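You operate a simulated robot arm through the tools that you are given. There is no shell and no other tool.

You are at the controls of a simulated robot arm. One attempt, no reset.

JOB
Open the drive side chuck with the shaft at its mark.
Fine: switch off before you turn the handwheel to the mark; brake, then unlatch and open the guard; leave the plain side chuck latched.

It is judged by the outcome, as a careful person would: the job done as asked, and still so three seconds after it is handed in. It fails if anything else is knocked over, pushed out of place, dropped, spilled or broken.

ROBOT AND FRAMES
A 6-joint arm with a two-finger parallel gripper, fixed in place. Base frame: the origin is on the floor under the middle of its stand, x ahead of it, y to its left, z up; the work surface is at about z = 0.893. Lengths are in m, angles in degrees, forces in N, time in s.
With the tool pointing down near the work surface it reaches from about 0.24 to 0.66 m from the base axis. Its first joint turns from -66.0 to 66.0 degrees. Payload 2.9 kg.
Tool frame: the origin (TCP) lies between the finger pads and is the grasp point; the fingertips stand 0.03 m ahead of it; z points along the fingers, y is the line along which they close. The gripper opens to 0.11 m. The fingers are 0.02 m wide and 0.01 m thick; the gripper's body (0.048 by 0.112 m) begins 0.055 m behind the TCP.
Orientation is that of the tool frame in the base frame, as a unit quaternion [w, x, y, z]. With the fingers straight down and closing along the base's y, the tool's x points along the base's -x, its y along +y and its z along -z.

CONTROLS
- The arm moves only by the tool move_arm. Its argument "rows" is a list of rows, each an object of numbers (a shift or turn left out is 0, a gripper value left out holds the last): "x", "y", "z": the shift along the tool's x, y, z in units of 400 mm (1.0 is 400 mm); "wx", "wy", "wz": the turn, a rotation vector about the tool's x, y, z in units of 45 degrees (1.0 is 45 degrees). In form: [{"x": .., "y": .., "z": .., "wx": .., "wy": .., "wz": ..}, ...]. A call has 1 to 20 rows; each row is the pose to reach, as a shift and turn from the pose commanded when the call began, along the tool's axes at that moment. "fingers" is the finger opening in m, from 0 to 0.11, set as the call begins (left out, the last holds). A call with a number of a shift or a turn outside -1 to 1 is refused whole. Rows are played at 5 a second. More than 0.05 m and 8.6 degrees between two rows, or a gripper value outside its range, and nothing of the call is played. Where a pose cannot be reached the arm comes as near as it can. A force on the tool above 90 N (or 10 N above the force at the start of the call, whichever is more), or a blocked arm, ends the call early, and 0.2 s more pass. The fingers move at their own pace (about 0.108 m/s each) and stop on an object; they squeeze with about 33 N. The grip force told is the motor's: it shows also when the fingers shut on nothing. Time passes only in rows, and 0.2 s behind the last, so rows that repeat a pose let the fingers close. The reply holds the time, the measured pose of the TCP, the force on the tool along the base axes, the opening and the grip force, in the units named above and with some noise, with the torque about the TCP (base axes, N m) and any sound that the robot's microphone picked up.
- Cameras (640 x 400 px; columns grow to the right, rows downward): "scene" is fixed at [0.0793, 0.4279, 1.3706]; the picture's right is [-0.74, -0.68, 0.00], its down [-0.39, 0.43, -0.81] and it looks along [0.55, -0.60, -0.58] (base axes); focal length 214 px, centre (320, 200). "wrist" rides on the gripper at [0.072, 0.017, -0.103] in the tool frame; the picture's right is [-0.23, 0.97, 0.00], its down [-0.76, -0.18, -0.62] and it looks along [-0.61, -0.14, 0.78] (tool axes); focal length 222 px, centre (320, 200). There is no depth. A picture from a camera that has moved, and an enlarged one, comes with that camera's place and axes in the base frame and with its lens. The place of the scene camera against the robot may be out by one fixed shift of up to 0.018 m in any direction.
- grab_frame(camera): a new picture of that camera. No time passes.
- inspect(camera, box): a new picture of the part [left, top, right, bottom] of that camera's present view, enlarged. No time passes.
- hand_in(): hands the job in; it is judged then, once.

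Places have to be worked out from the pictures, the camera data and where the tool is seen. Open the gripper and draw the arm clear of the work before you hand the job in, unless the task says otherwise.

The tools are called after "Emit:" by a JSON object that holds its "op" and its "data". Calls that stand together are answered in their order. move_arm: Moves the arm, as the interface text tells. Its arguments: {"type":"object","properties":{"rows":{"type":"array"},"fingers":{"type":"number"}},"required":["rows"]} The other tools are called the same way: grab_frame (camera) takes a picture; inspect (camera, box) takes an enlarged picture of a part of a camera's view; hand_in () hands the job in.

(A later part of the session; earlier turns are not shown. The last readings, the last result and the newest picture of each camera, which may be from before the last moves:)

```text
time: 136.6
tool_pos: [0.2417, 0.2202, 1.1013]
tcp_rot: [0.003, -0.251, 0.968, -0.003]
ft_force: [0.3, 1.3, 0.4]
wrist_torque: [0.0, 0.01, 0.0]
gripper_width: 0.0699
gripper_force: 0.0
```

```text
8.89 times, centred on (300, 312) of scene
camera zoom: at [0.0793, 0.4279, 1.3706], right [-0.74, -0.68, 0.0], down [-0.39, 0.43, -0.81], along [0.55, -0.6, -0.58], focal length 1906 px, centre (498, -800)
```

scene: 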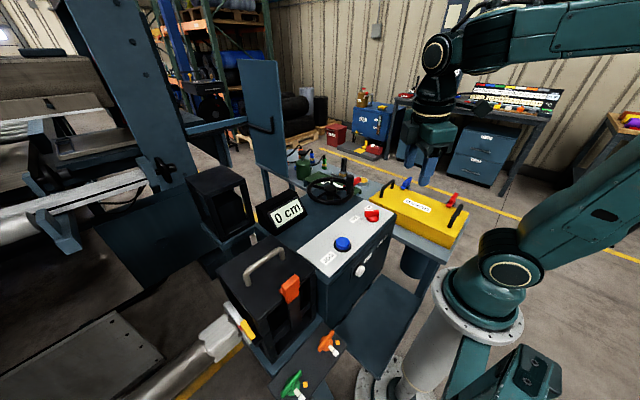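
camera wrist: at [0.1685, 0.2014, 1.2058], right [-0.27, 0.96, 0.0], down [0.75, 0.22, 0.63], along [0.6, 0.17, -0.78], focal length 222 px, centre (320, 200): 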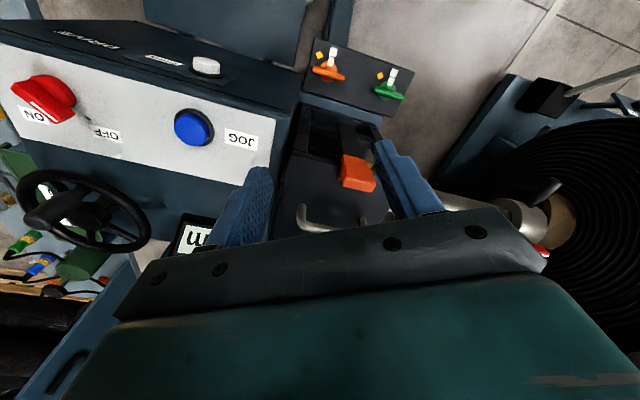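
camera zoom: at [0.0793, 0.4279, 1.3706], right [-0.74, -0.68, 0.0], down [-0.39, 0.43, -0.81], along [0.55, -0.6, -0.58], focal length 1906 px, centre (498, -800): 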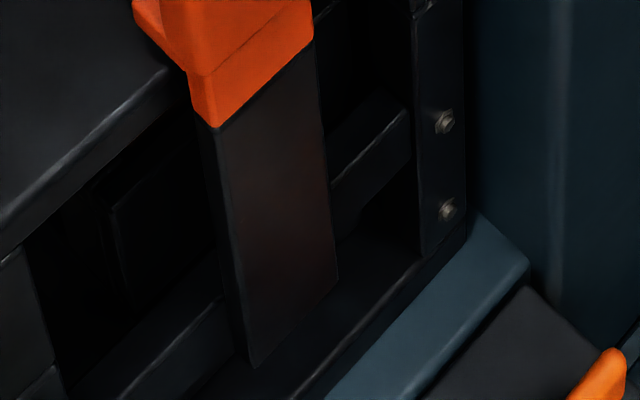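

The latch is a strap with a hook and an upright orange grip tab: x 0.293–0.307, y 0.264–0.300, z 0.967–0.994, with the strap's foot at z≈0.80. It should swing outward (−x). I position above the tab with yaw 0, so the fingers close on its y-faces.

Emit:
{"op": "move_arm", "data": {"fingers": 0.08, "rows": [{"x": -0.034, "y": 0.011, "z": 0.0, "wz": 0.108}, {"x": -0.067, "y": 0.022, "z": 0.0, "wz": 0.215}, {"x": -0.101, "y": 0.033, "z": 0.0, "wz": 0.323}, {"x": -0.135, "y": 0.043, "z": 0.02, "wz": 0.431}, {"x": -0.168, "y": 0.054, "z": 0.04, "wz": 0.538}, {"x": -0.202, "y": 0.065, "z": 0.053, "wz": 0.646}]}}

Emit:
{"op": "grab_frame", "data": {"camera": "wrist"}}

Emit:
{"op": "inspect", "data": {"camera": "scene", "box": [230, 210, 360, 310]}}

```text
time: 138.0
tool_pos: [0.2988, 0.2844, 1.0824]
tcp_rot: [0.003, 0.0, 1.0, -0.001]
ft_force: [0.7, -0.2, 0.8]
wrist_torque: [0.03, 0.01, 0.02]
gripper_width: 0.08
gripper_force: 0.1
```

```text
taken
camera wrist: at [0.2256, 0.3021, 1.1864], right [0.23, 0.97, 0.0], down [0.76, -0.18, 0.63], along [0.61, -0.14, -0.78], focal length 222 px, centre (320, 200)
```

wrist: 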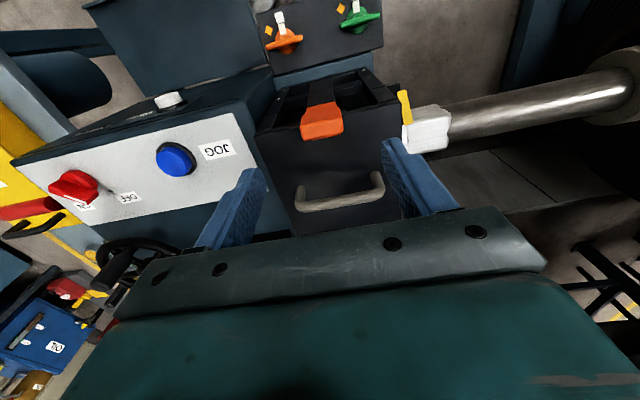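

```text
4.00 times, centred on (295, 260) of scene
camera zoom: at [0.0793, 0.4279, 1.3706], right [-0.74, -0.68, 0.0], down [-0.39, 0.43, -0.81], along [0.55, -0.6, -0.58], focal length 858 px, centre (420, -40)
```

zoom: 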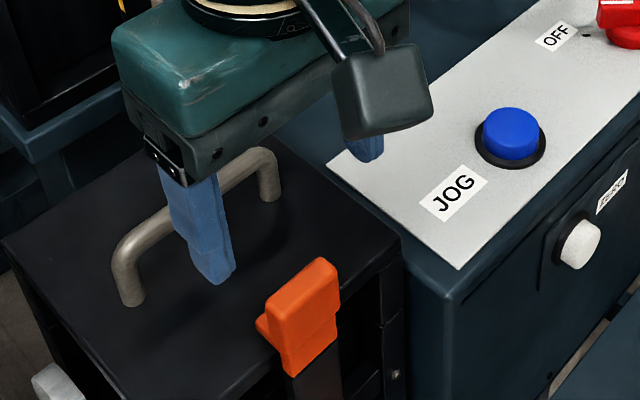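

Emit:
{"op": "inspect", "data": {"camera": "wrist", "box": [280, 80, 370, 160]}}

```text
5.00 times, centred on (325, 120) of wrist
camera zoom: at [0.2256, 0.3021, 1.1864], right [0.23, 0.97, 0.0], down [0.76, -0.18, 0.63], along [0.61, -0.14, -0.78], focal length 1111 px, centre (295, 600)
```

zoom: 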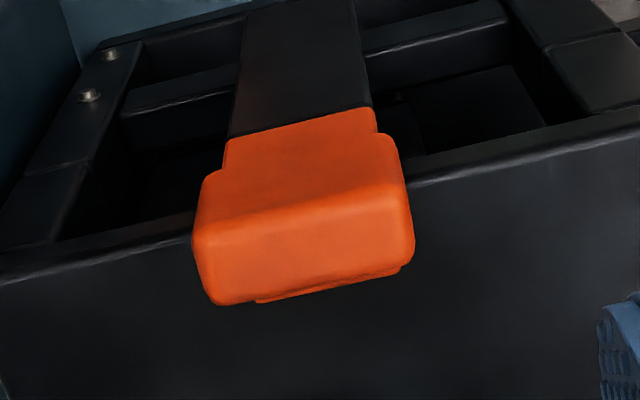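

The tab is centred at (0.300, 0.287) and the tool is nearly exactly above it. I descend around it and close.

Emit:
{"op": "move_arm", "data": {"rows": [{"x": -0.002, "y": 0.006, "z": 0.05}, {"x": -0.002, "y": 0.006, "z": 0.1}, {"x": -0.002, "y": 0.006, "z": 0.15}, {"x": -0.002, "y": 0.006, "z": 0.195}]}}

Emit:
{"op": "inspect", "data": {"camera": "scene", "box": [240, 230, 340, 310]}}

```text
time: 139.0
tool_pos: [0.2978, 0.2852, 1.0041]
tcp_rot: [0.003, 0.0, 1.0, -0.002]
ft_force: [0.1, -0.5, -0.5]
wrist_torque: [0.04, 0.0, -0.01]
gripper_width: 0.08
gripper_force: 0.1
```

```text
5.00 times, centred on (290, 270) of scene
camera zoom: at [0.0793, 0.4279, 1.3706], right [-0.74, -0.68, 0.0], down [-0.39, 0.43, -0.81], along [0.55, -0.6, -0.58], focal length 1072 px, centre (470, -150)
```

zoom: 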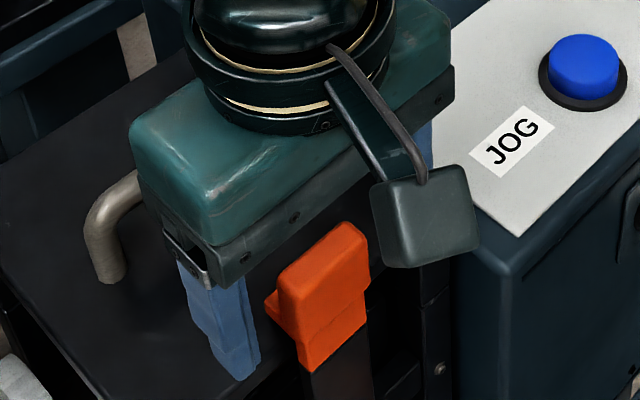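

Emit:
{"op": "move_arm", "data": {"fingers": 0.0, "rows": [{"z": 0.0}, {"z": 0.0}, {"z": 0.0}]}}

Emit:
{"op": "inspect", "data": {"camera": "scene", "box": [240, 230, 340, 310]}}

```text
time: 139.8
tool_pos: [0.2997, 0.2857, 1.004]
tcp_rot: [0.003, 0.001, 1.0, -0.001]
ft_force: [1.3, -5.7, -3.9]
wrist_torque: [0.04, -0.23, -0.09]
gripper_width: 0.0397
gripper_force: 44.6
```

```text
5.00 times, centred on (290, 270) of scene
camera zoom: at [0.0793, 0.4277, 1.3706], right [-0.74, -0.68, 0.0], down [-0.39, 0.43, -0.81], along [0.55, -0.6, -0.58], focal length 1072 px, centre (470, -150)
```

zoom: 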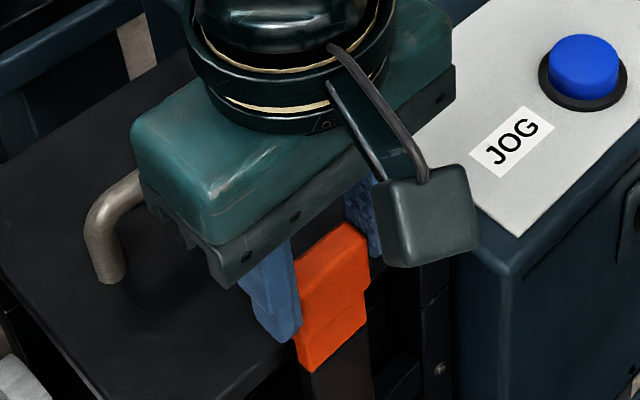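

The tab is gripped at 40 mm. I test-pull outward along the presumed arc (about 6°), watching the forces.

Emit:
{"op": "move_arm", "data": {"rows": [{"x": 0.018, "z": 0.0, "wy": -0.044}, {"x": 0.036, "z": 0.001, "wy": -0.089}, {"x": 0.053, "z": 0.003, "wy": -0.133}]}}

Emit:
{"op": "inspect", "data": {"camera": "scene", "box": [240, 230, 340, 310]}}

```text
time: 140.6
tool_pos: [0.2786, 0.2862, 1.0024]
tcp_rot: [0.054, -0.001, 0.999, -0.002]
ft_force: [-0.1, -7.1, -8.6]
wrist_torque: [0.17, 0.51, -0.64]
gripper_width: 0.0396
gripper_force: 44.8
```

```text
5.00 times, centred on (290, 270) of scene
camera zoom: at [0.0793, 0.4277, 1.3706], right [-0.74, -0.68, 0.0], down [-0.39, 0.43, -0.81], along [0.55, -0.6, -0.58], focal length 1072 px, centre (470, -150)
```

zoom: 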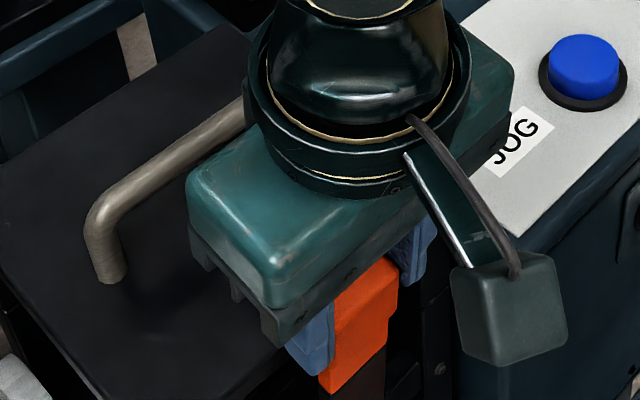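

The strap swings out easily. I continue to about 18–20°, with less tilt to stay within the arm's range.

Emit:
{"op": "move_arm", "data": {"rows": [{"x": 0.027, "z": 0.001, "wy": -0.05}, {"x": 0.053, "z": 0.003, "wy": -0.1}, {"x": 0.08, "z": 0.007, "wy": -0.15}, {"x": 0.106, "z": 0.012, "wy": -0.2}]}}

Emit:
{"op": "inspect", "data": {"camera": "scene", "box": [230, 220, 350, 320]}}

```text
time: 141.6
tool_pos: [0.2378, 0.2845, 0.9951]
tcp_rot: [0.134, 0.0, 0.991, -0.001]
ft_force: [6.1, -8.5, 1.0]
wrist_torque: [-0.22, -1.39, -0.23]
gripper_width: 0.0399
gripper_force: 45.4
```

```text
4.00 times, centred on (290, 270) of scene
camera zoom: at [0.0794, 0.4276, 1.3706], right [-0.74, -0.68, 0.0], down [-0.39, 0.43, -0.81], along [0.55, -0.6, -0.58], focal length 858 px, centre (440, -80)
```

zoom: 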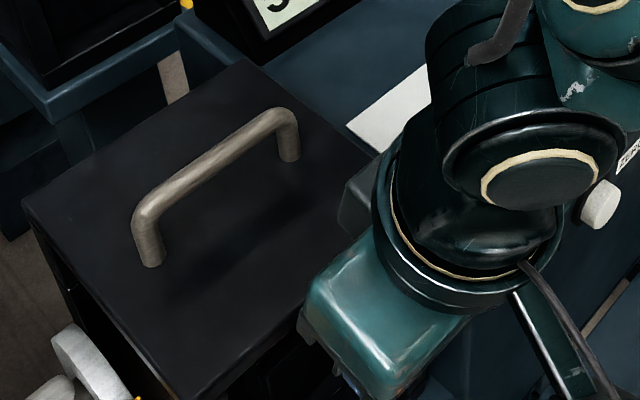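

Emit:
{"op": "grab_frame", "data": {"camera": "wrist"}}

```text
taken
camera wrist: at [0.1399, 0.3031, 1.0757], right [0.22, 0.97, 0.06], down [0.57, -0.18, 0.8], along [0.79, -0.14, -0.59], focal length 222 px, centre (320, 200)
```

wrist: 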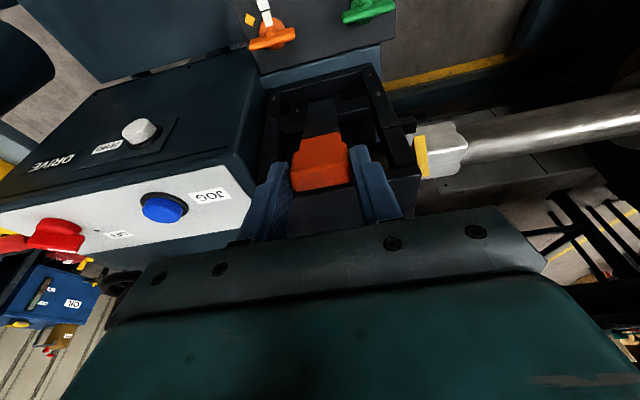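

The strap is following. I keep swinging it outward while bringing the tool back upright.

Emit:
{"op": "move_arm", "data": {"rows": [{"x": 0.022, "z": 0.002, "wy": 0.037}, {"x": 0.044, "z": 0.005, "wy": 0.075}, {"x": 0.065, "z": 0.0095, "wy": 0.108}, {"x": 0.087, "z": 0.0145, "wy": 0.142}, {"x": 0.108, "z": 0.021, "wy": 0.175}, {"x": 0.129, "z": 0.029, "wy": 0.209}]}}

Emit:
{"op": "grab_frame", "data": {"camera": "scene"}}

Emit:
{"op": "grab_frame", "data": {"camera": "wrist"}}

```text
time: 143.0
tool_pos: [0.1899, 0.2849, 0.9694]
tcp_rot: [0.051, -0.001, 0.999, -0.001]
ft_force: [2.6, -4.1, 9.2]
wrist_torque: [0.0, -1.45, -0.24]
gripper_width: 0.0394
gripper_force: 44.4
```

```text
taken
```

scene: 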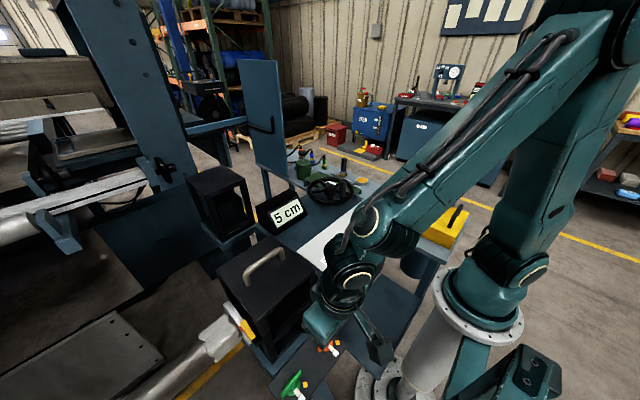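

```text
taken
camera wrist: at [0.1067, 0.303, 1.0654], right [0.22, 0.97, 0.02], down [0.69, -0.17, 0.7], along [0.68, -0.14, -0.72], focal length 222 px, centre (320, 200)
```

wrist: 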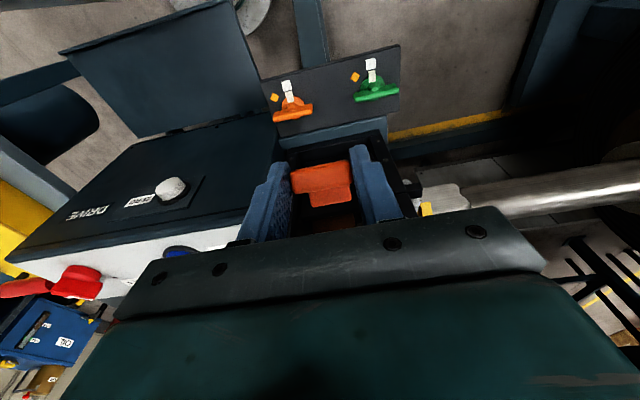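

Emit:
{"op": "move_arm", "data": {"rows": [{"x": 0.018, "z": 0.012, "wy": 0.033}, {"x": 0.0365, "z": 0.0257, "wy": 0.067}, {"x": 0.053, "z": 0.04, "wy": 0.1}, {"x": 0.07, "z": 0.056, "wy": 0.133}, {"x": 0.087, "z": 0.072, "wy": 0.133}, {"x": 0.103, "z": 0.089, "wy": 0.133}]}}

Emit:
{"op": "grab_frame", "data": {"camera": "wrist"}}

```text
time: 144.4
tool_pos: [0.1554, 0.2856, 0.933]
tcp_rot: [0.003, 0.003, 1.0, 0.0]
ft_force: [3.1, -21.8, 56.1]
wrist_torque: [0.97, -1.29, -0.06]
gripper_width: 0.04
gripper_force: 45.0
```

```text
taken
camera wrist: at [0.0814, 0.3031, 1.0362], right [0.23, 0.97, 0.0], down [0.76, -0.18, 0.63], along [0.61, -0.14, -0.78], focal length 222 px, centre (320, 200)
```

wrist: 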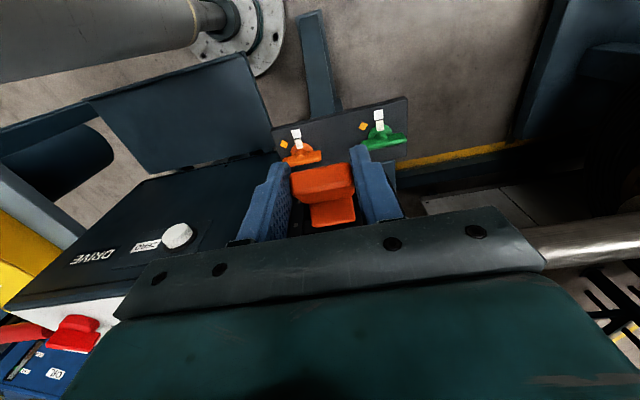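

A stop resists at about 50° (56 N vertical), so the latch is fully open. I relieve it, release, and rise straight up.

Emit:
{"op": "move_arm", "data": {"rows": [{"z": -0.008}, {"z": -0.012}]}}

Emit:
{"op": "move_arm", "data": {"fingers": 0.09, "rows": [{"z": 0.0}, {"z": 0.0}, {"z": 0.0}, {"z": -0.05}, {"z": -0.11}, {"z": -0.18}, {"z": -0.26}, {"z": -0.34}]}}

Emit:
{"op": "grab_frame", "data": {"camera": "wrist"}}

Emit:
{"op": "grab_frame", "data": {"camera": "scene"}}

```text
time: 145.0
tool_pos: [0.1554, 0.2849, 0.934]
tcp_rot: [0.0, 0.001, 1.0, -0.002]
ft_force: [28.1, -2.4, -28.2]
wrist_torque: [0.56, 0.18, 0.25]
gripper_width: 0.0402
gripper_force: 45.2
```

```text
time: 146.8
tool_pos: [0.1531, 0.2859, 1.0732]
tcp_rot: [-0.001, -0.001, 1.0, -0.002]
ft_force: [0.6, -0.1, 0.9]
wrist_torque: [-0.02, -0.01, 0.01]
gripper_width: 0.0901
gripper_force: 0.0
```

```text
taken
camera wrist: at [0.0801, 0.3044, 1.1772], right [0.23, 0.97, 0.0], down [0.76, -0.17, 0.62], along [0.61, -0.14, -0.78], focal length 222 px, centre (320, 200)
```

wrist: 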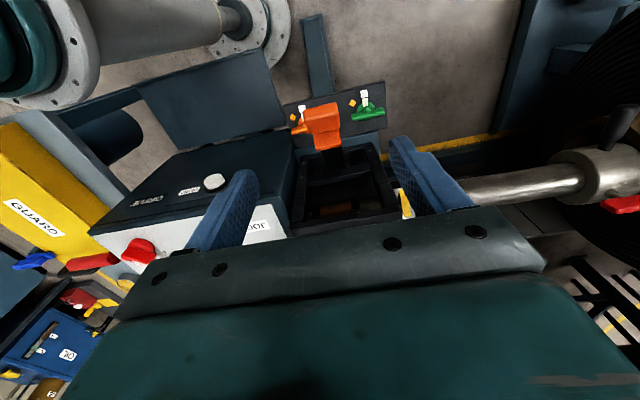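

```text
taken
```

scene: 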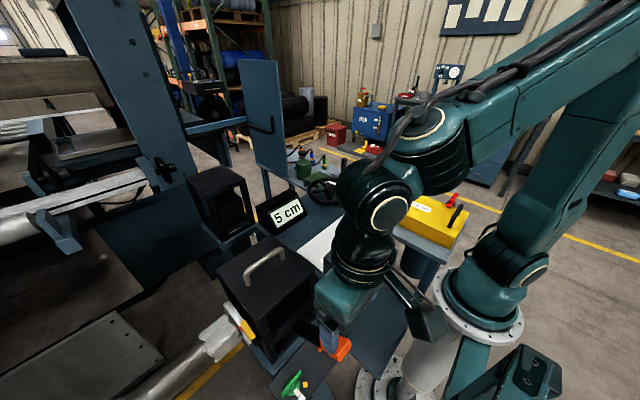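

Emit:
{"op": "inspect", "data": {"camera": "wrist", "box": [260, 80, 420, 230]}}

Emit:
{"op": "inspect", "data": {"camera": "scene", "box": [210, 230, 370, 370]}}

```text
2.67 times, centred on (340, 155) of wrist
camera zoom: at [0.0801, 0.3044, 1.1772], right [0.23, 0.97, 0.0], down [0.76, -0.17, 0.62], along [0.61, -0.14, -0.78], focal length 592 px, centre (267, 320)
```

zoom: 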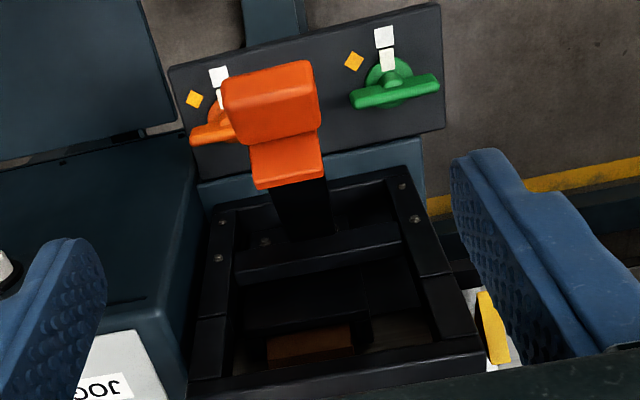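

```text
2.86 times, centred on (290, 300) of scene
camera zoom: at [0.0793, 0.4279, 1.3706], right [-0.74, -0.68, 0.0], down [-0.39, 0.43, -0.81], along [0.55, -0.6, -0.58], focal length 613 px, centre (406, -86)
```

zoom: 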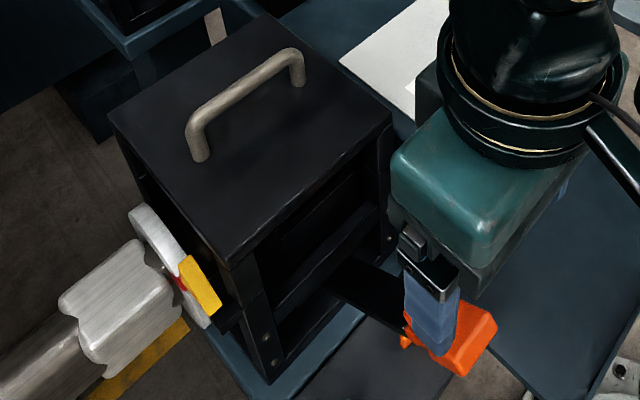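

The latch stays swung open at about 50°. The lid's handle bar runs along y at about (0.382, 0.291, 0.99), with the hinge at about x=0.495, z=0.866. I rise and turn to yaw 90° over the handle so the fingers close across the bar.

Emit:
{"op": "move_arm", "data": {"rows": [{"x": 0.0, "z": -0.08, "wz": -0.125}, {"x": -0.03, "z": -0.15, "wz": -0.25}, {"x": -0.06, "z": -0.2, "wz": -0.375}, {"x": -0.1, "z": -0.2, "wz": -0.5}, {"x": -0.14, "z": -0.2, "wz": -0.625}, {"x": -0.18, "z": -0.2, "wz": -0.75}, {"x": -0.22, "z": -0.2, "wz": -0.875}, {"x": -0.25, "z": -0.2, "wz": -1.0}]}}

Emit:
{"op": "move_arm", "data": {"rows": [{"x": -0.025, "y": -0.022, "z": 0.0, "wz": -0.125}, {"x": -0.05, "y": -0.045, "z": 0.0, "wz": -0.25}, {"x": -0.075, "y": -0.068, "z": 0.0, "wz": -0.375}, {"x": -0.1, "y": -0.09, "z": 0.02, "wz": -0.5}, {"x": -0.125, "y": -0.112, "z": 0.04, "wz": -0.625}, {"x": -0.15, "y": -0.135, "z": 0.05, "wz": -0.75}, {"x": -0.175, "y": -0.158, "z": 0.065, "wz": -0.875}, {"x": -0.198, "y": -0.18, "z": 0.075, "wz": -1.0}]}}

Emit:
{"op": "grab_frame", "data": {"camera": "wrist"}}

```text
time: 148.6
tool_pos: [0.2547, 0.2853, 1.15]
tcp_rot: [-0.001, -0.384, 0.923, -0.002]
ft_force: [-0.5, -1.0, -0.9]
wrist_torque: [-0.01, 0.0, 0.02]
gripper_width: 0.0899
gripper_force: 0.1
```

```text
time: 150.4
tool_pos: [0.36, 0.2902, 1.1194]
tcp_rot: [0.001, 0.708, -0.706, 0.0]
ft_force: [-0.3, -0.2, 0.2]
wrist_torque: [-0.02, 0.02, -0.02]
gripper_width: 0.0902
gripper_force: 0.1
```

```text
taken
camera wrist: at [0.3425, 0.2195, 1.2242], right [-0.97, 0.22, 0.0], down [0.18, 0.76, 0.62], along [0.14, 0.61, -0.78], focal length 222 px, centre (320, 200)
```

wrist: 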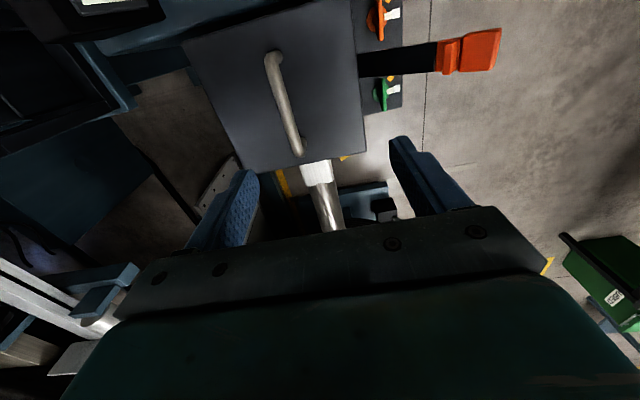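

The handle bar is at x≈0.393, y 0.237–0.323, z≈0.979. I move over its middle and descend partway to check.

Emit:
{"op": "move_arm", "data": {"fingers": 0.06, "rows": [{"x": 0.009, "y": -0.03, "z": 0.05}, {"x": 0.018, "y": -0.06, "z": 0.11}, {"x": 0.0255, "y": -0.0825, "z": 0.17}, {"x": 0.0255, "y": -0.0825, "z": 0.22}]}}

Emit:
{"op": "inspect", "data": {"camera": "wrist", "box": [250, 60, 390, 190]}}

Emit:
{"op": "inspect", "data": {"camera": "scene", "box": [220, 220, 340, 310]}}

```text
time: 151.4
tool_pos: [0.3924, 0.2792, 1.0313]
tcp_rot: [0.001, 0.707, -0.707, 0.0]
ft_force: [0.8, 0.5, -0.4]
wrist_torque: [0.03, -0.02, 0.01]
gripper_width: 0.06
gripper_force: 0.1
```

```text
3.08 times, centred on (320, 125) of wrist
camera zoom: at [0.3749, 0.2086, 1.1358], right [-0.97, 0.23, 0.0], down [0.18, 0.76, 0.62], along [0.14, 0.61, -0.78], focal length 684 px, centre (320, 431)
```

zoom: 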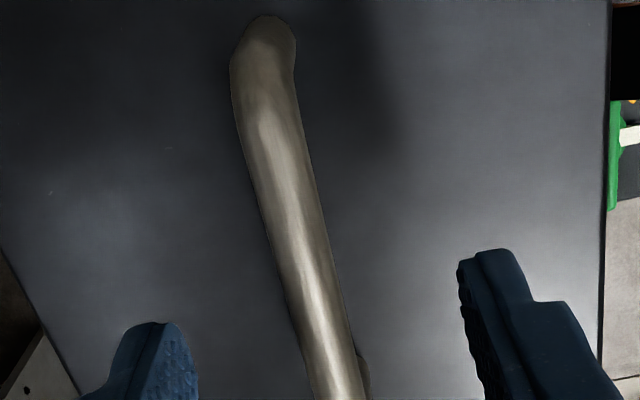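

```text
4.44 times, centred on (280, 265) of scene
camera zoom: at [0.0793, 0.4279, 1.3706], right [-0.74, -0.68, 0.0], down [-0.39, 0.43, -0.81], along [0.55, -0.6, -0.58], focal length 953 px, centre (498, -89)
```

zoom: 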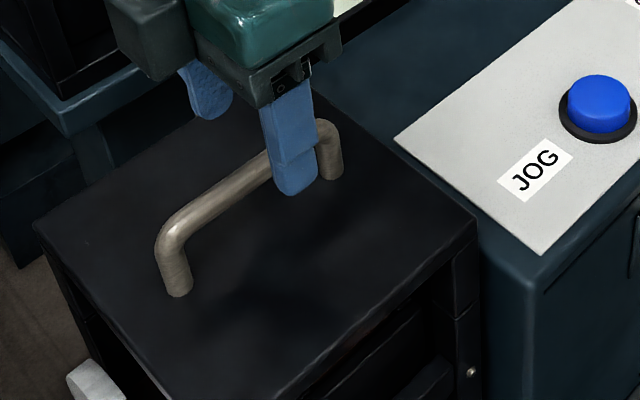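

The bar is about 4 mm further +x than the tool axis. I correct for that and descend around it.

Emit:
{"op": "move_arm", "data": {"rows": [{"y": -0.01, "z": 0.03}, {"y": -0.01, "z": 0.06}, {"y": -0.01, "z": 0.085}, {"y": -0.01, "z": 0.1025}]}}

Emit:
{"op": "move_arm", "data": {"fingers": 0.0, "rows": [{"z": 0.0}, {"z": 0.0}, {"z": 0.0}]}}

Emit:
{"op": "inspect", "data": {"camera": "scene", "box": [220, 220, 340, 310]}}

```text
time: 152.4
tool_pos: [0.3975, 0.2803, 0.9901]
tcp_rot: [0.002, 0.708, -0.706, 0.001]
ft_force: [-0.2, -0.4, 0.1]
wrist_torque: [-0.02, 0.0, 0.03]
gripper_width: 0.0601
gripper_force: 0.0
```

```text
time: 153.2
tool_pos: [0.3946, 0.2803, 0.9903]
tcp_rot: [0.003, 0.708, -0.706, -0.001]
ft_force: [-18.5, 0.0, 5.3]
wrist_torque: [-0.52, 0.38, -0.13]
gripper_width: 0.0139
gripper_force: 45.4
```

```text
4.44 times, centred on (280, 265) of scene
camera zoom: at [0.0787, 0.4279, 1.3706], right [-0.74, -0.68, 0.0], down [-0.39, 0.43, -0.81], along [0.55, -0.6, -0.58], focal length 953 px, centre (498, -89)
```

zoom: 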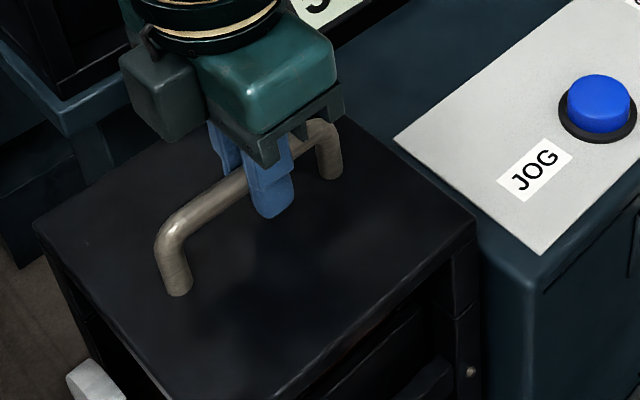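

The bar is gripped at 14 mm. I start lifting along the arc about the estimated rear hinge, the first few degrees, to see how the lid responds.

Emit:
{"op": "move_arm", "data": {"rows": [{"y": -0.003, "z": -0.01}, {"y": -0.018, "z": -0.0205}, {"y": -0.031, "z": -0.03}, {"y": -0.045, "z": -0.0395}]}}

Emit:
{"op": "inspect", "data": {"camera": "scene", "box": [200, 210, 340, 340]}}

```text
time: 154.2
tool_pos: [0.4163, 0.2798, 1.0069]
tcp_rot: [0.002, 0.708, -0.707, 0.001]
ft_force: [-4.3, -1.2, -14.7]
wrist_torque: [-0.18, 0.18, -0.05]
gripper_width: 0.0132
gripper_force: 44.8
```

```text
3.08 times, centred on (270, 275) of scene
camera zoom: at [0.0793, 0.428, 1.3705], right [-0.74, -0.68, 0.0], down [-0.39, 0.43, -0.81], along [0.55, -0.6, -0.58], focal length 660 px, centre (474, -31)
```

zoom: 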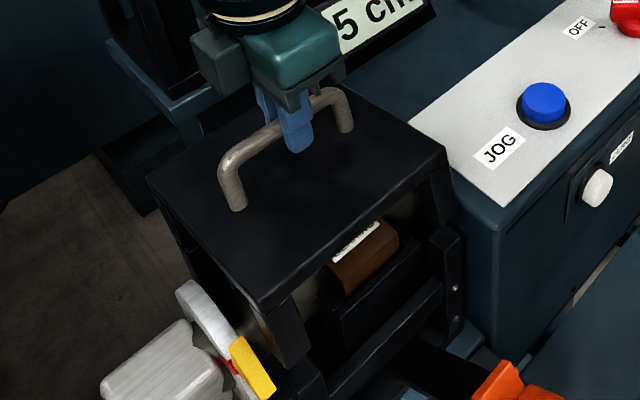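

The hood opens, rotating about the rear hinge as estimated. I continue lifting to about 30–40°.

Emit:
{"op": "move_arm", "data": {"rows": [{"y": -0.014, "z": -0.008}, {"y": -0.029, "z": -0.016}, {"y": -0.044, "z": -0.023}, {"y": -0.059, "z": -0.03}, {"y": -0.075, "z": -0.036}, {"y": -0.09, "z": -0.041}, {"y": -0.106, "z": -0.046}, {"y": -0.122, "z": -0.0495}]}}

Emit:
{"op": "inspect", "data": {"camera": "scene", "box": [200, 190, 340, 340]}}

```text
time: 156.0
tool_pos: [0.464, 0.2811, 1.0273]
tcp_rot: [-0.001, -0.707, 0.708, 0.0]
ft_force: [-10.3, -9.5, 7.5]
wrist_torque: [-0.24, 0.34, -0.09]
gripper_width: 0.0137
gripper_force: 44.7
```

```text
2.67 times, centred on (270, 265) of scene
camera zoom: at [0.0789, 0.4276, 1.3707], right [-0.74, -0.68, 0.0], down [-0.39, 0.43, -0.81], along [0.55, -0.6, -0.58], focal length 572 px, centre (453, 27)
```

zoom: 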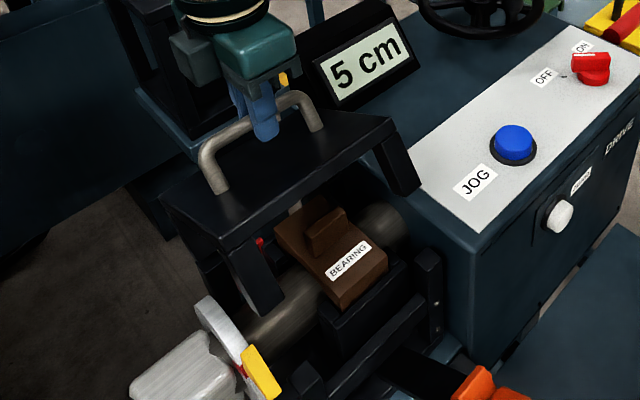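

The hood is opening well, and under it is just the bearing block. I continue to about 55° and check the forces.

Emit:
{"op": "move_arm", "data": {"rows": [{"y": -0.016, "z": -0.003}, {"y": -0.033, "z": -0.0055}, {"y": -0.05, "z": -0.007}, {"y": -0.066, "z": -0.008}, {"y": -0.083, "z": -0.008}, {"y": -0.099, "z": -0.008}, {"y": -0.116, "z": -0.007}, {"y": -0.132, "z": -0.005}, {"y": -0.148, "z": -0.002}, {"y": -0.1645, "z": 0.001}]}}

Emit:
{"op": "grab_frame", "data": {"camera": "scene"}}

Emit:
{"op": "inspect", "data": {"camera": "scene", "box": [190, 170, 340, 340]}}

```text
time: 158.2
tool_pos: [0.5289, 0.2811, 1.026]
tcp_rot: [0.001, 0.708, -0.707, 0.0]
ft_force: [-7.4, -5.7, -2.7]
wrist_torque: [0.18, 0.28, -0.08]
gripper_width: 0.0137
gripper_force: 44.7
```

```text
taken
```

scene: 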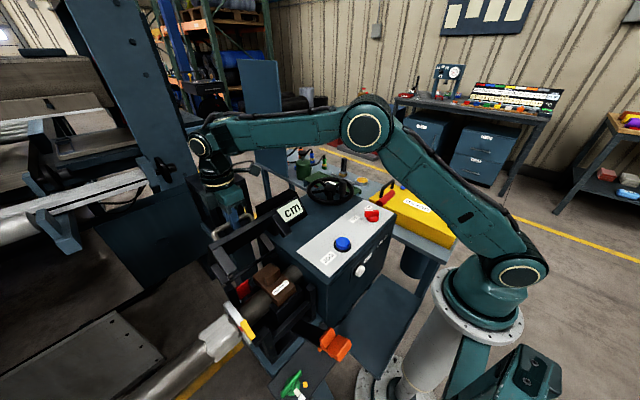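

```text
2.35 times, centred on (265, 255) of scene
camera zoom: at [0.0791, 0.4277, 1.3706], right [-0.74, -0.68, 0.0], down [-0.39, 0.43, -0.81], along [0.55, -0.6, -0.58], focal length 505 px, centre (449, 71)
```

zoom: 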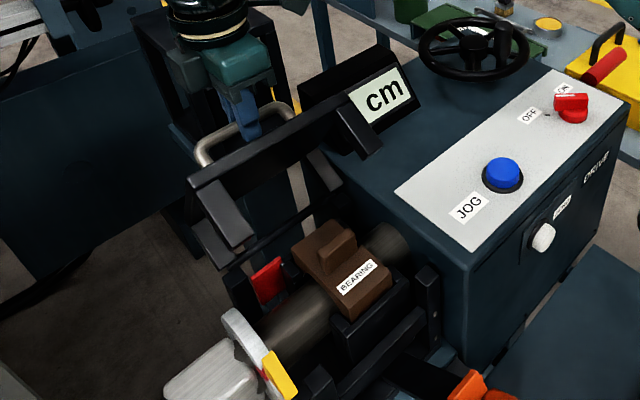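

Emit:
{"op": "move_arm", "data": {"rows": [{"y": -0.016, "z": 0.004}, {"y": -0.032, "z": 0.009}, {"y": -0.047, "z": 0.0145}, {"y": -0.063, "z": 0.0205}]}}

Emit:
{"op": "inspect", "data": {"camera": "scene", "box": [190, 170, 340, 340]}}

Emit:
{"op": "grab_frame", "data": {"camera": "wrist"}}

```text
time: 159.2
tool_pos: [0.5551, 0.2823, 1.0184]
tcp_rot: [0.0, 0.707, -0.707, 0.001]
ft_force: [-6.5, -1.2, -2.0]
wrist_torque: [0.11, 0.29, -0.13]
gripper_width: 0.0135
gripper_force: 45.0
```

```text
2.35 times, centred on (265, 255) of scene
camera zoom: at [0.0791, 0.4279, 1.3706], right [-0.74, -0.68, 0.0], down [-0.39, 0.43, -0.81], along [0.55, -0.6, -0.58], focal length 505 px, centre (449, 71)
```

zoom: 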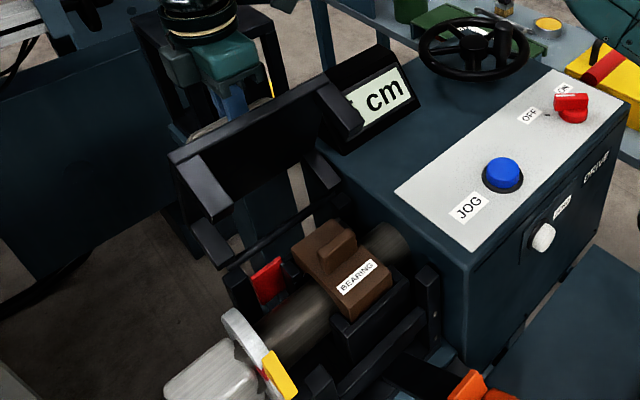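

```text
taken
camera wrist: at [0.5375, 0.2093, 1.1233], right [-0.97, 0.23, 0.0], down [0.18, 0.76, 0.62], along [0.14, 0.61, -0.78], focal length 222 px, centre (320, 200)
```

wrist: 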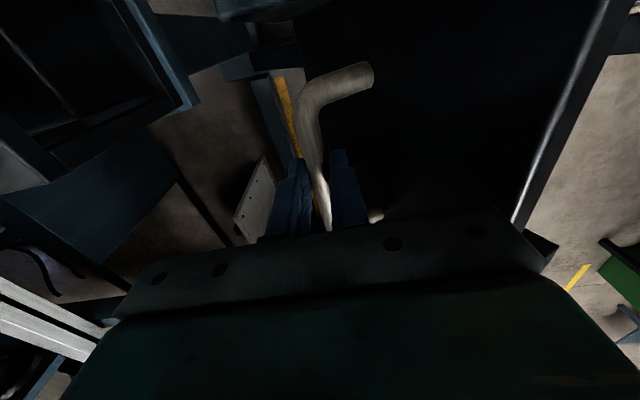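

The hood is at 65° and nearly balanced. I move a few more degrees, leaning the tool slightly away from the plate.

Emit:
{"op": "move_arm", "data": {"rows": [{"y": -0.015, "z": 0.007, "wx": -0.05}, {"y": -0.03, "z": 0.014, "wx": -0.1}, {"y": -0.044, "z": 0.024, "wx": -0.15}, {"y": -0.058, "z": 0.034, "wx": -0.2}]}}

Emit:
{"op": "inspect", "data": {"camera": "scene", "box": [190, 170, 340, 340]}}

```text
time: 160.2
tool_pos: [0.5646, 0.2721, 1.0147]
tcp_rot: [0.053, 0.708, -0.703, -0.038]
ft_force: [7.3, 34.5, 1.2]
wrist_torque: [0.38, -0.19, -0.24]
gripper_width: 0.0138
gripper_force: 44.8
out of reach, approached as far as the arm can: row 2, 3, 4
```

```text
2.35 times, centred on (265, 255) of scene
camera zoom: at [0.0795, 0.4289, 1.3702], right [-0.74, -0.68, 0.0], down [-0.39, 0.43, -0.81], along [0.55, -0.6, -0.58], focal length 505 px, centre (449, 71)
```

zoom: 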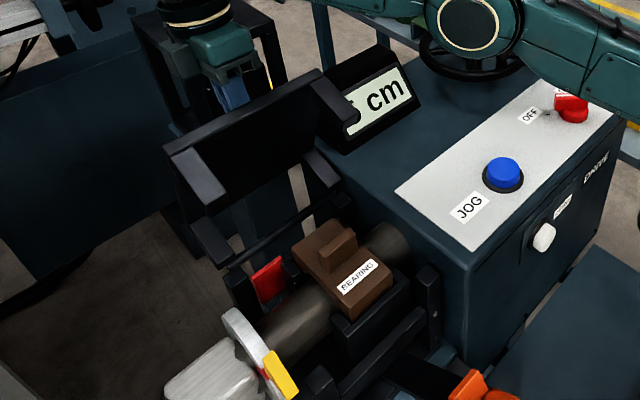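

That tilt is out of reach, so I undo it and hold about 68° with the tool vertical.

Emit:
{"op": "move_arm", "data": {"rows": [{"y": 0.01, "z": -0.005, "wx": 0.1}, {"y": 0.02, "z": -0.011, "wx": 0.2}, {"y": 0.02, "z": -0.011, "wx": 0.2}]}}

```text
time: 161.0
tool_pos: [0.5563, 0.2694, 1.0184]
tcp_rot: [0.005, 0.708, -0.706, -0.001]
ft_force: [-2.5, 14.2, -13.4]
wrist_torque: [1.33, 0.03, -0.01]
gripper_width: 0.0136
gripper_force: 45.2
```

I loosen the grip slightly, keeping the bar caged between the fingers, to feel whether the hood wants to open or close by itself.

Emit:
{"op": "move_arm", "data": {"fingers": 0.035, "rows": [{"z": 0.0}, {"z": 0.0}, {"z": 0.0}, {"z": 0.0}]}}

Emit:
{"op": "inspect", "data": {"camera": "scene", "box": [190, 170, 340, 340]}}

Emit:
{"op": "inspect", "data": {"camera": "wrist", "box": [240, 40, 420, 240]}}

```text
time: 162.0
tool_pos: [0.5575, 0.2688, 1.0197]
tcp_rot: [0.001, 0.708, -0.706, 0.0]
ft_force: [0.6, 0.0, 0.1]
wrist_torque: [0.0, 0.04, 0.04]
gripper_width: 0.0351
gripper_force: 0.0
```

```text
2.35 times, centred on (265, 255) of scene
camera zoom: at [0.0793, 0.4279, 1.3706], right [-0.74, -0.68, 0.0], down [-0.39, 0.43, -0.81], along [0.55, -0.6, -0.58], focal length 505 px, centre (449, 71)
```

zoom: 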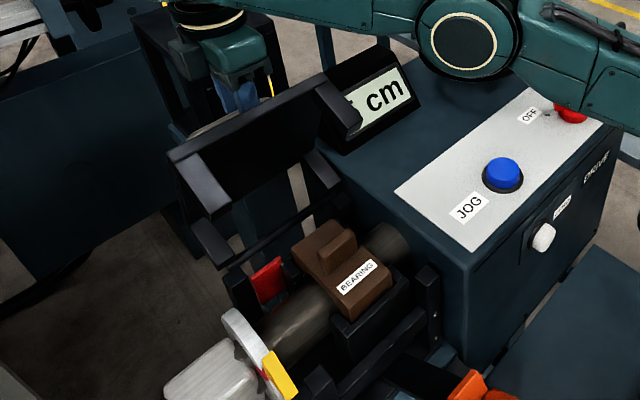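

```text
2.00 times, centred on (330, 140) of wrist
camera zoom: at [0.5407, 0.1981, 1.1245], right [-0.97, 0.23, 0.0], down [0.18, 0.76, 0.62], along [0.14, 0.6, -0.78], focal length 444 px, centre (300, 320)
```

zoom: 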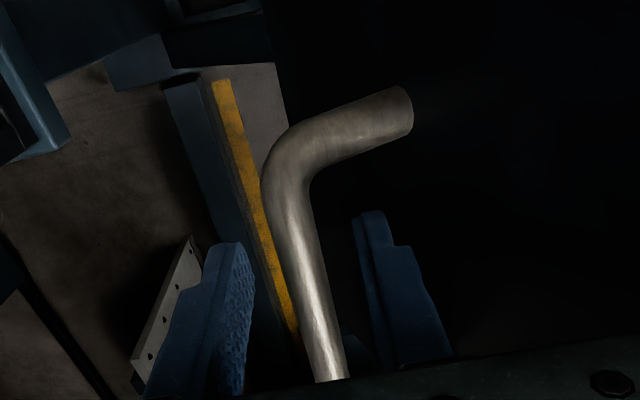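

Emit:
{"op": "move_arm", "data": {"rows": [{"z": 0.0}, {"z": 0.0}, {"z": 0.0}, {"z": 0.0}, {"z": 0.0}, {"z": 0.0}, {"z": 0.0}, {"z": 0.0}]}}

Emit:
{"op": "inspect", "data": {"camera": "scene", "box": [190, 170, 340, 340]}}

```text
time: 163.8
tool_pos: [0.5576, 0.2683, 1.0202]
tcp_rot: [0.001, 0.707, -0.707, 0.0]
ft_force: [0.3, 0.0, -0.6]
wrist_torque: [0.0, 0.02, 0.01]
gripper_width: 0.0349
gripper_force: 0.1
```

```text
2.35 times, centred on (265, 255) of scene
camera zoom: at [0.0793, 0.4279, 1.3706], right [-0.74, -0.68, 0.0], down [-0.39, 0.43, -0.81], along [0.55, -0.6, -0.58], focal length 505 px, centre (449, 71)
```

zoom: 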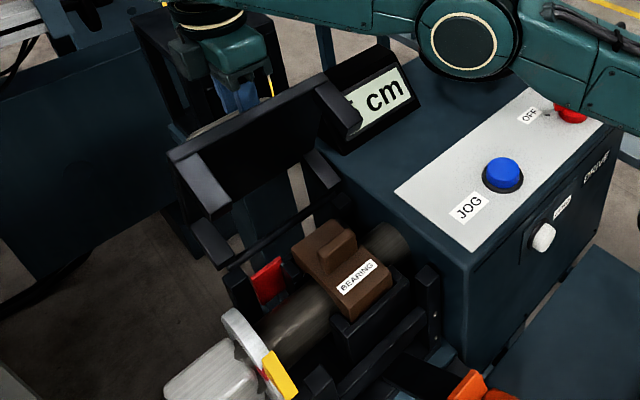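

The hood stays put at about 66° by its own friction. To open it fully I'll push it from inside: first open the fingers, rise clear of the handle, and come around to the inner side.

Emit:
{"op": "move_arm", "data": {"fingers": 0.045, "rows": [{"z": 0.0}, {"z": -0.03}, {"z": -0.08}, {"z": -0.15}, {"z": -0.23}, {"z": -0.32}, {"z": -0.42}]}}

Emit:
{"op": "inspect", "data": {"camera": "scene", "box": [190, 170, 340, 340]}}

```text
time: 165.4
tool_pos: [0.5448, 0.2569, 1.1762]
tcp_rot: [0.002, 0.707, -0.707, 0.001]
ft_force: [-0.5, 0.7, -0.3]
wrist_torque: [-0.04, -0.01, 0.01]
gripper_width: 0.0449
gripper_force: 0.0
out of reach, approached as far as the arm can: row 7
```

```text
2.35 times, centred on (265, 255) of scene
camera zoom: at [0.0793, 0.4279, 1.3706], right [-0.74, -0.68, 0.0], down [-0.39, 0.43, -0.81], along [0.55, -0.6, -0.58], focal length 505 px, centre (449, 71)
```

zoom: 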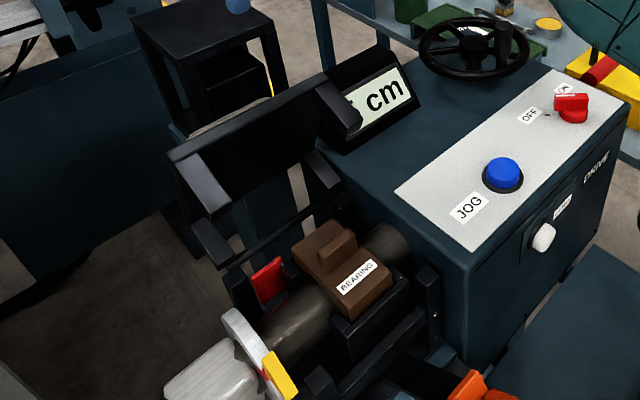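

Emit:
{"op": "move_arm", "data": {"fingers": 0.0, "rows": [{"x": -0.005, "y": 0.07, "z": -0.03}, {"x": -0.01, "y": 0.15, "z": -0.05}, {"x": -0.02, "y": 0.23, "z": -0.05}, {"x": -0.03, "y": 0.31, "z": -0.05}, {"x": -0.0375, "y": 0.38, "z": -0.05}]}}

Emit:
{"op": "grab_frame", "data": {"camera": "scene"}}

```text
time: 166.6
tool_pos: [0.3922, 0.273, 1.1939]
tcp_rot: [0.0, 0.708, -0.706, 0.001]
ft_force: [0.1, -0.8, 0.2]
wrist_torque: [-0.01, 0.01, -0.01]
gripper_width: 0.0
gripper_force: 33.0
```

```text
taken
```

scene: 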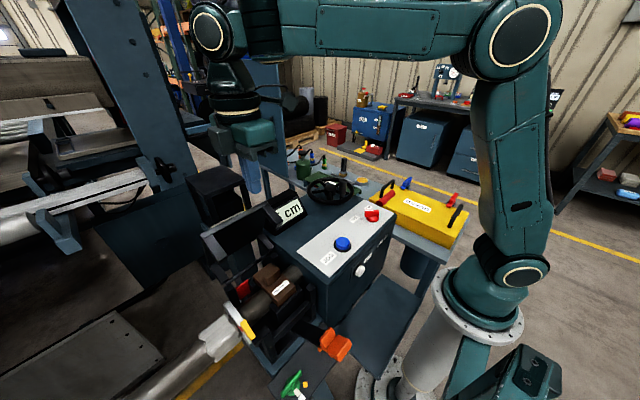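

Before pushing, I turn the camera toward the open hood to look at what's inside.

Emit:
{"op": "move_arm", "data": {"rows": [{"x": 0.0, "y": 0.03, "wz": 0.125}, {"x": 0.0, "y": 0.06, "wz": 0.25}, {"x": 0.0, "y": 0.09, "wz": 0.375}, {"x": 0.0, "y": 0.12, "wz": 0.5}, {"x": 0.0, "y": 0.15, "wz": 0.625}, {"x": 0.0, "y": 0.17, "wz": 0.75}, {"x": 0.0, "y": 0.19, "wz": 0.875}, {"x": 0.0, "y": 0.2, "wz": 1.0}]}}

Emit:
{"op": "move_arm", "data": {"rows": [{"wz": 0.125}, {"wz": 0.25}, {"wz": 0.375}, {"wz": 0.5}, {"wz": 0.625}, {"wz": 0.75}, {"wz": 0.875}, {"wz": 1.0}]}}

Emit:
{"op": "grab_frame", "data": {"camera": "wrist"}}

Emit:
{"op": "inspect", "data": {"camera": "wrist", "box": [240, 60, 440, 220]}}

```text
time: 168.4
tool_pos: [0.3122, 0.2716, 1.1969]
tcp_rot: [-0.001, -0.382, 0.924, -0.001]
ft_force: [0.2, 0.5, -0.4]
wrist_torque: [-0.02, 0.0, 0.03]
gripper_width: 0.0
gripper_force: 32.6
```

```text
time: 170.2
tool_pos: [0.3115, 0.2728, 1.1948]
tcp_rot: [0.0, 0.0, 1.0, 0.0]
ft_force: [-0.3, -0.6, 0.2]
wrist_torque: [0.0, -0.01, 0.01]
gripper_width: 0.0002
gripper_force: 33.5
```

```text
taken
camera wrist: at [0.2395, 0.291, 1.3001], right [0.23, 0.97, 0.0], down [0.76, -0.18, 0.62], along [0.61, -0.14, -0.78], focal length 222 px, centre (320, 200)
```

wrist: 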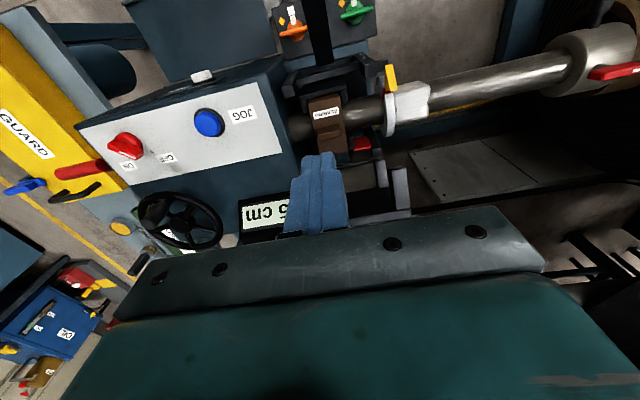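

```text
2.50 times, centred on (340, 140) of wrist
camera zoom: at [0.2395, 0.291, 1.3001], right [0.23, 0.97, 0.0], down [0.76, -0.18, 0.62], along [0.61, -0.14, -0.78], focal length 555 px, centre (270, 350)
```

zoom: 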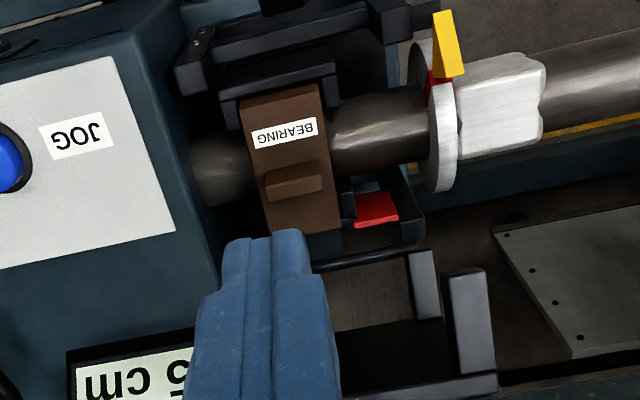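

Emit:
{"op": "inspect", "data": {"camera": "wrist", "box": [330, 110, 400, 175]}}

Emit:
{"op": "inspect", "data": {"camera": "wrist", "box": [280, 60, 350, 120]}}

Emit:
{"op": "inspect", "data": {"camera": "scene", "box": [225, 260, 305, 330]}}

```text
6.15 times, centred on (365, 142) of wrist
camera zoom: at [0.2395, 0.291, 1.3001], right [0.23, 0.97, 0.0], down [0.76, -0.18, 0.62], along [0.61, -0.14, -0.78], focal length 1367 px, centre (43, 554)
```

zoom: 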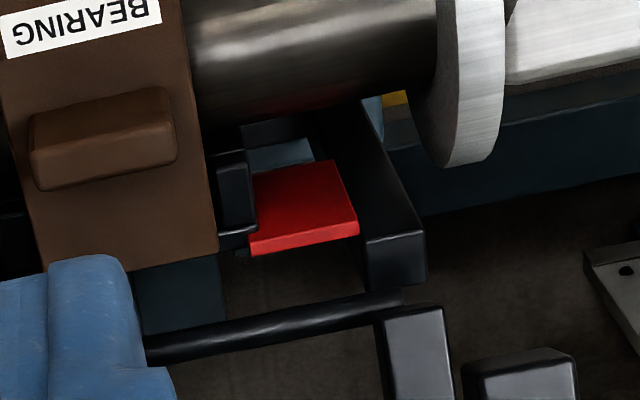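

```text
6.67 times, centred on (315, 90) of wrist
camera zoom: at [0.2395, 0.291, 1.3001], right [0.23, 0.97, 0.0], down [0.76, -0.18, 0.62], along [0.61, -0.14, -0.78], focal length 1481 px, centre (353, 933)
```

zoom: 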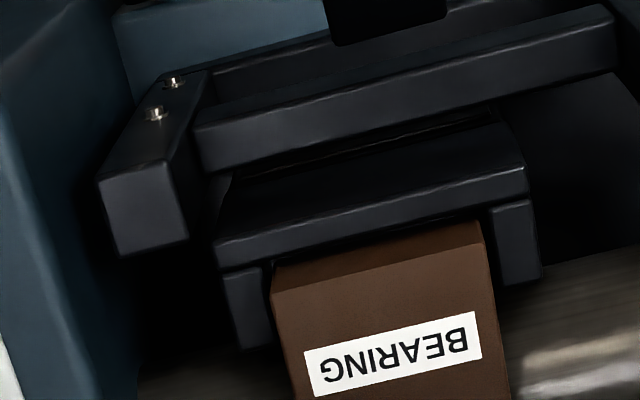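

```text
5.71 times, centred on (265, 295) of scene
camera zoom: at [0.0793, 0.4279, 1.3706], right [-0.74, -0.68, 0.0], down [-0.39, 0.43, -0.81], along [0.55, -0.6, -0.58], focal length 1226 px, centre (634, -343)
```

zoom: 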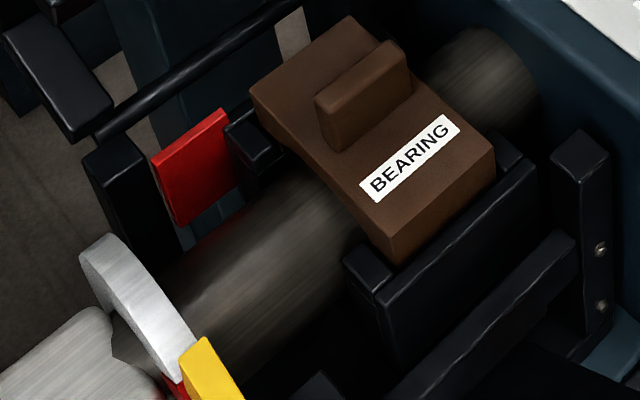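

The interior holds the bearing block and a red pad (the brake shoe) beside the shaft, with no chuck control inside, so the chuck is worked by the orange knob. I now push the hood further open from inside with closed fingers.

Emit:
{"op": "move_arm", "data": {"rows": [{"x": -0.09, "y": 0.01}, {"x": -0.18, "y": 0.02}, {"x": -0.27, "y": 0.03}, {"x": -0.27, "y": 0.03, "z": 0.1}, {"x": -0.27, "y": 0.03, "z": 0.2}, {"x": -0.27, "y": 0.03, "z": 0.3}]}}

Emit:
{"op": "inspect", "data": {"camera": "scene", "box": [180, 160, 340, 340]}}

Emit:
{"op": "grab_frame", "data": {"camera": "wrist"}}

```text
time: 171.6
tool_pos: [0.4196, 0.2844, 1.0758]
tcp_rot: [0.0, -0.001, 1.0, 0.0]
ft_force: [0.0, 0.6, -1.1]
wrist_torque: [0.03, 0.03, -0.01]
gripper_width: 0.0
gripper_force: 33.3
```

```text
2.22 times, centred on (260, 250) of scene
camera zoom: at [0.0793, 0.4279, 1.3706], right [-0.74, -0.68, 0.0], down [-0.39, 0.43, -0.81], along [0.55, -0.6, -0.58], focal length 477 px, centre (453, 89)
```

zoom: 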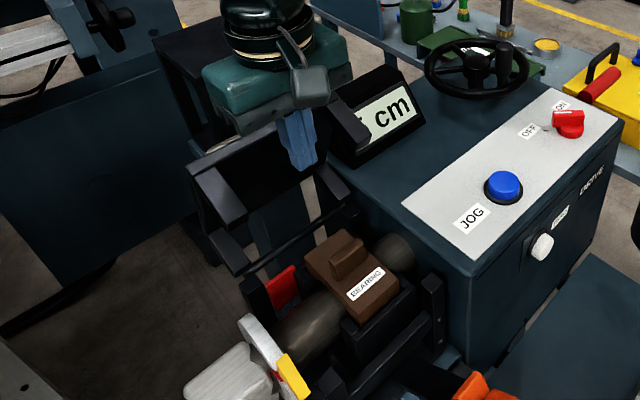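

```text
taken
camera wrist: at [0.3458, 0.3023, 1.18], right [0.23, 0.97, 0.0], down [0.76, -0.18, 0.62], along [0.61, -0.14, -0.78], focal length 222 px, centre (320, 200)
```

wrist: 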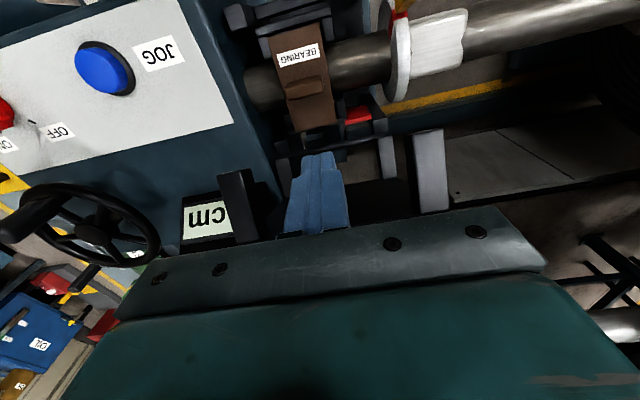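

The fingers are inside the hood, in front of its plate. I push gently toward +x.

Emit:
{"op": "move_arm", "data": {"rows": [{"x": -0.03}, {"x": -0.06}, {"x": -0.09}, {"x": -0.12}, {"x": -0.15}, {"x": -0.175}, {"x": -0.2}]}}

Emit:
{"op": "inspect", "data": {"camera": "scene", "box": [180, 160, 340, 340]}}

```text
time: 173.2
tool_pos: [0.5015, 0.284, 1.0759]
tcp_rot: [-0.001, -0.001, 1.0, -0.002]
ft_force: [-2.0, 0.3, -0.4]
wrist_torque: [0.03, 0.03, -0.02]
gripper_width: 0.0
gripper_force: 33.2
```

```text
2.22 times, centred on (260, 250) of scene
camera zoom: at [0.0792, 0.4279, 1.3706], right [-0.74, -0.68, 0.0], down [-0.39, 0.43, -0.81], along [0.55, -0.6, -0.58], focal length 477 px, centre (453, 89)
```

zoom: 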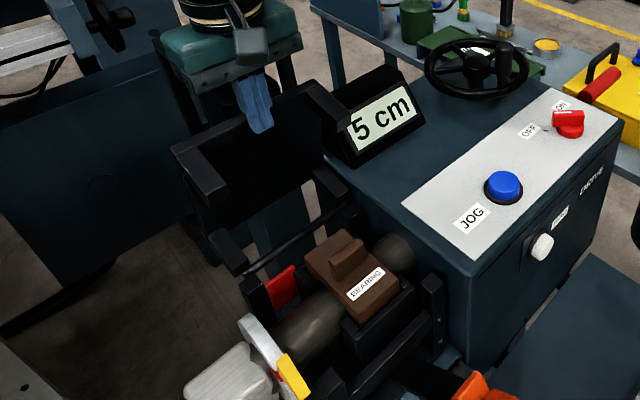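

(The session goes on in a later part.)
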